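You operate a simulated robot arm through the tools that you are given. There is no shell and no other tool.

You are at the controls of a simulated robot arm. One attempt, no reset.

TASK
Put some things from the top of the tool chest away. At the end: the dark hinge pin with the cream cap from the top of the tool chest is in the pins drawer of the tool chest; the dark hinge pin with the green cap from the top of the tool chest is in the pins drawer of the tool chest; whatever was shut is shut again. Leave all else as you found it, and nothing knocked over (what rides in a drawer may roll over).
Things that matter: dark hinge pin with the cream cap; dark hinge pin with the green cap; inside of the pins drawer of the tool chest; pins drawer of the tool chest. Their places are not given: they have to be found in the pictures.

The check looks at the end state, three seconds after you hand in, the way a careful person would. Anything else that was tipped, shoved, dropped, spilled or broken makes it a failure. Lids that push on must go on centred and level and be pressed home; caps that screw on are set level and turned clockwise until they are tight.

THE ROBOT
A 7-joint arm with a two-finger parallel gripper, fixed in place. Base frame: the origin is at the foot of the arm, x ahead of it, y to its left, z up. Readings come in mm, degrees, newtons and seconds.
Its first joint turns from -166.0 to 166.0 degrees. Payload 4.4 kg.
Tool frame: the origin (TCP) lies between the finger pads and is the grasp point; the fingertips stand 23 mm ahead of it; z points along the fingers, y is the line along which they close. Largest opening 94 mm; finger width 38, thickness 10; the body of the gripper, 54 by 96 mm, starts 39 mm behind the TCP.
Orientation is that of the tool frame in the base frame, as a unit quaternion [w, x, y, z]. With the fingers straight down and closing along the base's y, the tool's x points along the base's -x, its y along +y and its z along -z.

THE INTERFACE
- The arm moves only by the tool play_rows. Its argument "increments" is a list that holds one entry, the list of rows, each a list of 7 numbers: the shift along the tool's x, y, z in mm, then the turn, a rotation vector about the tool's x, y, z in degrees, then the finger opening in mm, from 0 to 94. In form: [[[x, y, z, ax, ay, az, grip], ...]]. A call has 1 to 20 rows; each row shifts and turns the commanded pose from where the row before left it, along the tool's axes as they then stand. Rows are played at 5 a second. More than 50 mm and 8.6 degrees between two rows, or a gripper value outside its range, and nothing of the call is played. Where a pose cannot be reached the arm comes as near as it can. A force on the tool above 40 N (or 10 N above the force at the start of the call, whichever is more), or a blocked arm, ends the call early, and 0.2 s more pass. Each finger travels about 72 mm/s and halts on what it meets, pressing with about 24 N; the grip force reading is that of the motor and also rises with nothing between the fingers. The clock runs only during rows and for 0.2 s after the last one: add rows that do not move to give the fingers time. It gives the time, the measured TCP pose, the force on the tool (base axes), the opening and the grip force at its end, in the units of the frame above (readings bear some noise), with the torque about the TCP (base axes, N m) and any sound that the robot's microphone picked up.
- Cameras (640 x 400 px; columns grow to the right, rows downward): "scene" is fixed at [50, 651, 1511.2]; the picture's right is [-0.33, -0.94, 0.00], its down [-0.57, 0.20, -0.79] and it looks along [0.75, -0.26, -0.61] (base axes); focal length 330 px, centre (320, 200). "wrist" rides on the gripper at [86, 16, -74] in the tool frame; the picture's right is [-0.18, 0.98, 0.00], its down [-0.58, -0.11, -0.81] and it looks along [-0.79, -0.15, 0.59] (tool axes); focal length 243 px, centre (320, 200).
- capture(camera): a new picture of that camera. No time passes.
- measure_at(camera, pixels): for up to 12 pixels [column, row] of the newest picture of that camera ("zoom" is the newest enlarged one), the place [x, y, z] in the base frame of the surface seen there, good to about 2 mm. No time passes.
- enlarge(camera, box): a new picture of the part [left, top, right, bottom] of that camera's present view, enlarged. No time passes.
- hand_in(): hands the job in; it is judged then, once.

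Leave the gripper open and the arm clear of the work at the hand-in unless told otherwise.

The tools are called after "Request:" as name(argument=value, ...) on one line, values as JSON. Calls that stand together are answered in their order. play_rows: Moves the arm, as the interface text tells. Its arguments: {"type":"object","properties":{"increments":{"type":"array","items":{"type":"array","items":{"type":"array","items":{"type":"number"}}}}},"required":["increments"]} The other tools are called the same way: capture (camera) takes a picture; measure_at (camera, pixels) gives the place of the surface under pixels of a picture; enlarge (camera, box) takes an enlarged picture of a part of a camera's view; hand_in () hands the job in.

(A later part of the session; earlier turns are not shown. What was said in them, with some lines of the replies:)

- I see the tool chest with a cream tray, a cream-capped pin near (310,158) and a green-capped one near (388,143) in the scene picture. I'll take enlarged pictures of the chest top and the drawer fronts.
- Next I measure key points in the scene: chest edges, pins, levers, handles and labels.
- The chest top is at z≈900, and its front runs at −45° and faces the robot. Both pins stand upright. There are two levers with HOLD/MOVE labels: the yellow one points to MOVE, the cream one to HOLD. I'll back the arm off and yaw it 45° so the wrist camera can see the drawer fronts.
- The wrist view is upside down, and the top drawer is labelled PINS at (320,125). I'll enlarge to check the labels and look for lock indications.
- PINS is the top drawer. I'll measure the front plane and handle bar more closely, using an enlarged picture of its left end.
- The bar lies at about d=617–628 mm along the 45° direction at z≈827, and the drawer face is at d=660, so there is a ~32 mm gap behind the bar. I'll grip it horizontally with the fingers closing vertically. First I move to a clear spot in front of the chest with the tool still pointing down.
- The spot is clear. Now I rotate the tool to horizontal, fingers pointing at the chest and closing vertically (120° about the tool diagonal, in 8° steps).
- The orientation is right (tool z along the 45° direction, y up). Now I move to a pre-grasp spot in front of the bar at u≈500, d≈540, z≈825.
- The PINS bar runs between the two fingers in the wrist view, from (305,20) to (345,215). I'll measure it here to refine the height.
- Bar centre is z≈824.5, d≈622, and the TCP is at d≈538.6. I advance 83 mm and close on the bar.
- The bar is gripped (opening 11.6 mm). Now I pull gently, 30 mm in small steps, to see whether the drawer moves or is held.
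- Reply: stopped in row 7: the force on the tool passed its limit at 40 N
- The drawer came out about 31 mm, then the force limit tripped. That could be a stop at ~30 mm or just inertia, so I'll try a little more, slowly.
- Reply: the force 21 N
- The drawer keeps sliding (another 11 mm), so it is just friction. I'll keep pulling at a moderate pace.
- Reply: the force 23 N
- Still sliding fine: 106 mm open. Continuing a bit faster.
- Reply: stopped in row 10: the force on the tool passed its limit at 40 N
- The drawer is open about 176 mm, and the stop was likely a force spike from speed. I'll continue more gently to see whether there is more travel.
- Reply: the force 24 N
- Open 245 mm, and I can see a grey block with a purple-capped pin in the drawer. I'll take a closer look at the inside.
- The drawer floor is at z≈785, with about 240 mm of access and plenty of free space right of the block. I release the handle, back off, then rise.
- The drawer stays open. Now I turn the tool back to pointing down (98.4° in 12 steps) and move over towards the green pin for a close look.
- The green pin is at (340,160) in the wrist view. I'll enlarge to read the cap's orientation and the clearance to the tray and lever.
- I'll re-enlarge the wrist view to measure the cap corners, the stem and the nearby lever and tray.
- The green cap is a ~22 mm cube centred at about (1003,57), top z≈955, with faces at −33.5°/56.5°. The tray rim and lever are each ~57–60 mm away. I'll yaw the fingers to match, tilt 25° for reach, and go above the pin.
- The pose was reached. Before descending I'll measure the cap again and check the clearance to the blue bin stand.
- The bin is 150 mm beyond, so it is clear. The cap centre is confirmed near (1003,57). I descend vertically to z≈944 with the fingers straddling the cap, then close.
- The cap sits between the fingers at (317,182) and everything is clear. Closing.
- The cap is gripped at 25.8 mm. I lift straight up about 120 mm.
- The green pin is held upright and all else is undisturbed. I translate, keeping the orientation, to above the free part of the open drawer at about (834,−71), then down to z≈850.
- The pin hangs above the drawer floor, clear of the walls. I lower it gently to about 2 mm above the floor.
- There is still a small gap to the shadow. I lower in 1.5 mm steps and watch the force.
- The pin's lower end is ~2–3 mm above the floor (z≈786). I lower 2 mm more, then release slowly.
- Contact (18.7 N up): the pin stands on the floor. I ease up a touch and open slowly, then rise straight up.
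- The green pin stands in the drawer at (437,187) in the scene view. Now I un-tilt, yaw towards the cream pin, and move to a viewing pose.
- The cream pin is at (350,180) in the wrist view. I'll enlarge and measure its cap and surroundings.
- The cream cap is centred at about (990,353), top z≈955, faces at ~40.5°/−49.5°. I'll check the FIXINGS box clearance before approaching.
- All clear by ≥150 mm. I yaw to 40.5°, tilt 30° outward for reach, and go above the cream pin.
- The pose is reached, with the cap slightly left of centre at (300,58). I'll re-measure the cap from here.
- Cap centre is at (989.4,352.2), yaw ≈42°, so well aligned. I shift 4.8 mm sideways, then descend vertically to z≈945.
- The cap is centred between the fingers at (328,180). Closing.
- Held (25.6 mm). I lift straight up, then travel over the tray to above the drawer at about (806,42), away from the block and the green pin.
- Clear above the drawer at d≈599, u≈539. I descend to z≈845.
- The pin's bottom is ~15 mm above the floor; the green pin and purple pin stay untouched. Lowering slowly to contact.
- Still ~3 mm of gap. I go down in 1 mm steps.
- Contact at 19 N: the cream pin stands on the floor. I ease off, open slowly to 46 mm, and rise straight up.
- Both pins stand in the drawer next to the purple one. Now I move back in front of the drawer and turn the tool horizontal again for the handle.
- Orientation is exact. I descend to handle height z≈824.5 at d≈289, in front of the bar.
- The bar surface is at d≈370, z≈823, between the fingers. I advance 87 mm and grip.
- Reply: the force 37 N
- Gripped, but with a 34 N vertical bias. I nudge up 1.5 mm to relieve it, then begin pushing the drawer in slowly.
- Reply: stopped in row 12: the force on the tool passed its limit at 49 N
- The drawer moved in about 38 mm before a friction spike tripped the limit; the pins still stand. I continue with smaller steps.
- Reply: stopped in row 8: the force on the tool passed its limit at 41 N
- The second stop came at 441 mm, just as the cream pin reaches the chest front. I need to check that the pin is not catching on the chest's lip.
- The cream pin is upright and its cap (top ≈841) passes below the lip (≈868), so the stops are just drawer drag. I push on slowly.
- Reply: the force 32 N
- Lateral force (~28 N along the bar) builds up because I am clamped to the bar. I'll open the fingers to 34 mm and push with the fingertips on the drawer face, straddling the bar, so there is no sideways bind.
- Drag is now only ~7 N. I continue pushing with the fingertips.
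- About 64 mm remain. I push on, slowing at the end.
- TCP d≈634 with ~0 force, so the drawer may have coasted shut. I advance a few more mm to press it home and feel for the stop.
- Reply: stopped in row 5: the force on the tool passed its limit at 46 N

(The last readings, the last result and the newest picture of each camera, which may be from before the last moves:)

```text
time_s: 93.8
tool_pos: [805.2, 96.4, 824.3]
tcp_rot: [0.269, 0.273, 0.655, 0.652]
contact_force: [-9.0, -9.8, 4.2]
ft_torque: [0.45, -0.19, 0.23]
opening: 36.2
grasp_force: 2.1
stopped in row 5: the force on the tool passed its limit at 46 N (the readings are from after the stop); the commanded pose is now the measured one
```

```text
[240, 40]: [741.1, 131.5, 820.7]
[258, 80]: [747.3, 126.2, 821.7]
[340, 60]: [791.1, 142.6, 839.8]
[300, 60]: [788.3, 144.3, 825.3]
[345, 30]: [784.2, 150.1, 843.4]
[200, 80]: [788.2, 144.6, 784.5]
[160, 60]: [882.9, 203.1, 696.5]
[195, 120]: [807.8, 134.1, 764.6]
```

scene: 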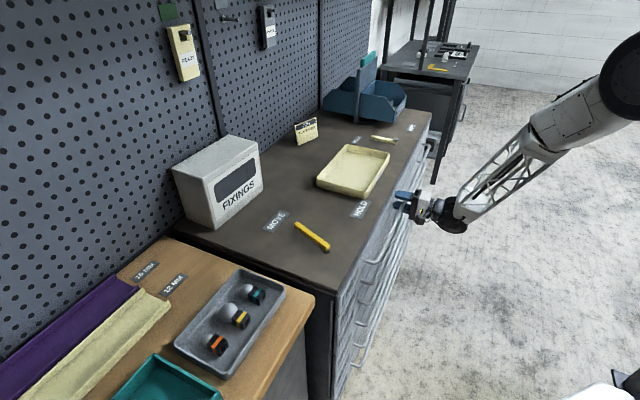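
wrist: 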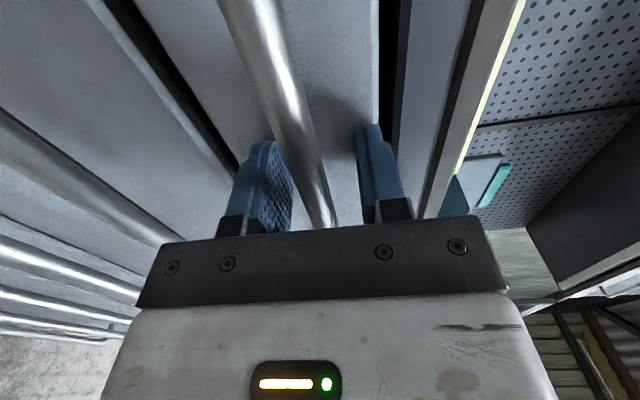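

Hard stop felt; the drawer face measures d≈660, the same as at the start, so it is shut. I retreat straight back, open wide, and rise clear.

Request:
play_rows(increments=[[[0, 0, -10, 0, 0, 0, 36], [0, 0, -20, 0, 0, 0, 36], [0, 0, -30, 0, 0, 0, 36], [0, 0, -40, 0, 0, 0, 60], [0, 0, -45, 0, 0, 0, 90], [0, 0, -45, 0, 0, 0, 90], [0, 40, -20, 0, 0, 0, 90], [0, 45, 0, 0, 0, 0, 90], [0, 45, 0, 0, 0, 0, 90], [0, 45, 0, 0, 0, 0, 90], [0, 0, 0, 0, 0, 0, 90]]])

Request:
capture(camera="scene")

Request:
enlarge(camera="scene", box=[260, 90, 460, 330])

Request:
capture(camera="wrist")

```text
time_s: 96.2
tool_pos: [657.0, -50.7, 1001.8]
tcp_rot: [0.269, 0.272, 0.655, 0.652]
contact_force: [-0.2, 1.0, -1.2]
ft_torque: [0.01, 0.02, 0.01]
opening: 90.0
grasp_force: 0.1
```

```text
taken
```

scene: 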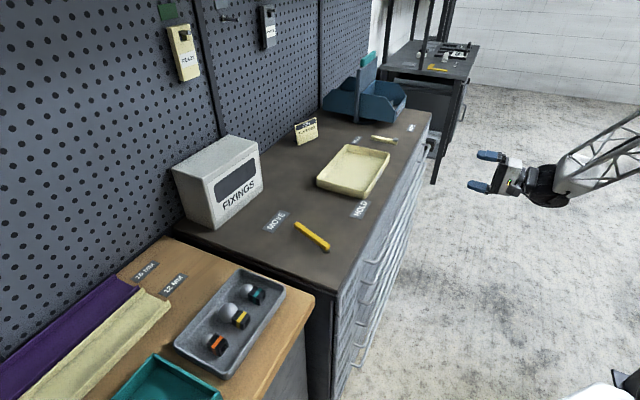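

```text
1.67 times, centred on (360, 210) of scene
```

zoom: 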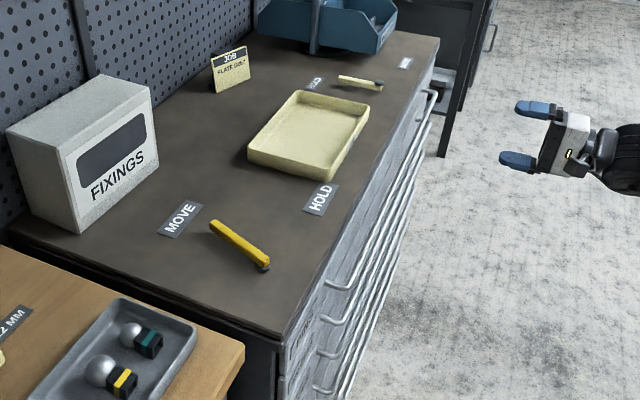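

```text
taken
```

wrist: 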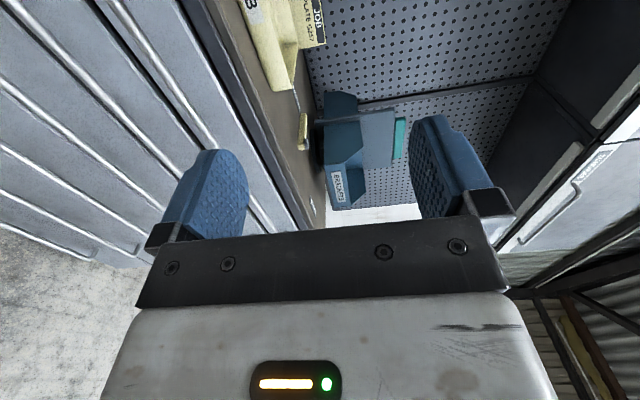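

Everything on top looks unchanged. I check the drawer's two ends, and the lever positions, against the first measurements.

Request:
measure_at(camera="scene", pixels=[[370, 262], [430, 145], [374, 136], [395, 141], [312, 236], [300, 226], [325, 248], [366, 284], [387, 155], [297, 128]])

Request:
measure_at(camera="wrist", pixels=[[190, 90], [210, 60], [160, 20], [265, 190], [130, 60], [225, 120]])

Request:
enlarge(camera="scene", box=[320, 240, 420, 340])

```text
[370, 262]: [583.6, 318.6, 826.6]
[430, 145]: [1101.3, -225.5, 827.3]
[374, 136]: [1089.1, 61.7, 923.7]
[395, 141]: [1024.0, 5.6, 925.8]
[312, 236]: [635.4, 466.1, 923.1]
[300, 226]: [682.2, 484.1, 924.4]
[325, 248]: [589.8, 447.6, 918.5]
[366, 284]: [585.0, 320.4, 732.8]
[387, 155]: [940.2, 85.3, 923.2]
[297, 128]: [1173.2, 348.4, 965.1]
```

```text
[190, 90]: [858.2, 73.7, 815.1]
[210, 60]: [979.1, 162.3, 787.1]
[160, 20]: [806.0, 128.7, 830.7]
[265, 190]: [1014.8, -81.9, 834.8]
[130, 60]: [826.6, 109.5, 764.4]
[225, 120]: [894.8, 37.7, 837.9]
```

```text
4.00 times, centred on (370, 290) of scene
```

zoom: 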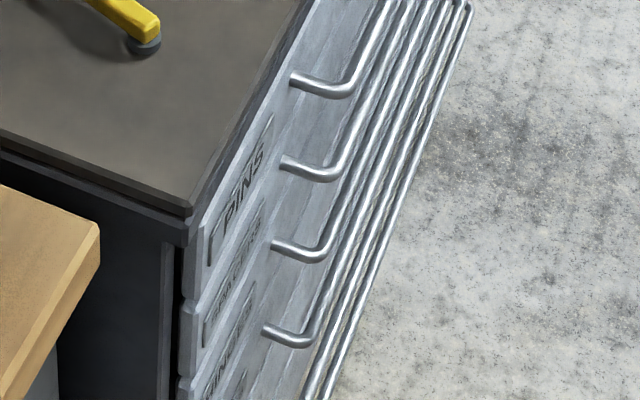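

The drawer handle, levers, tray and sign all match their first measurements within 2 mm. The PINS drawer is shut with both pins inside, the gripper is open, and the arm is clear. Handing in.

Request:
hand_in()

```text
The job is handed in.
```

I put both hinge pins, the cream-capped and the green-capped one, in the pins drawer, closed the drawer again and handed the job in.

- **Pins:** I set each pin upright on the drawer floor, next to the block that holds the purple-capped pin. I last saw them standing as the drawer closed over them, so they may have rolled over since, which the task allows.
- **Drawer:** I pushed it in until it hit its stop. Its face and handle now measure within 2 mm of where they were at the start.
- **Everything else:** The HOLD/MOVE levers, the tray and the job sign measure within 2 mm of their starting places. I saw nothing knocked over or moved in the final pictures.
- **Arm:** I left it clear of the chest with the gripper open.

I did not touch the levers, because the drawer opened without them.
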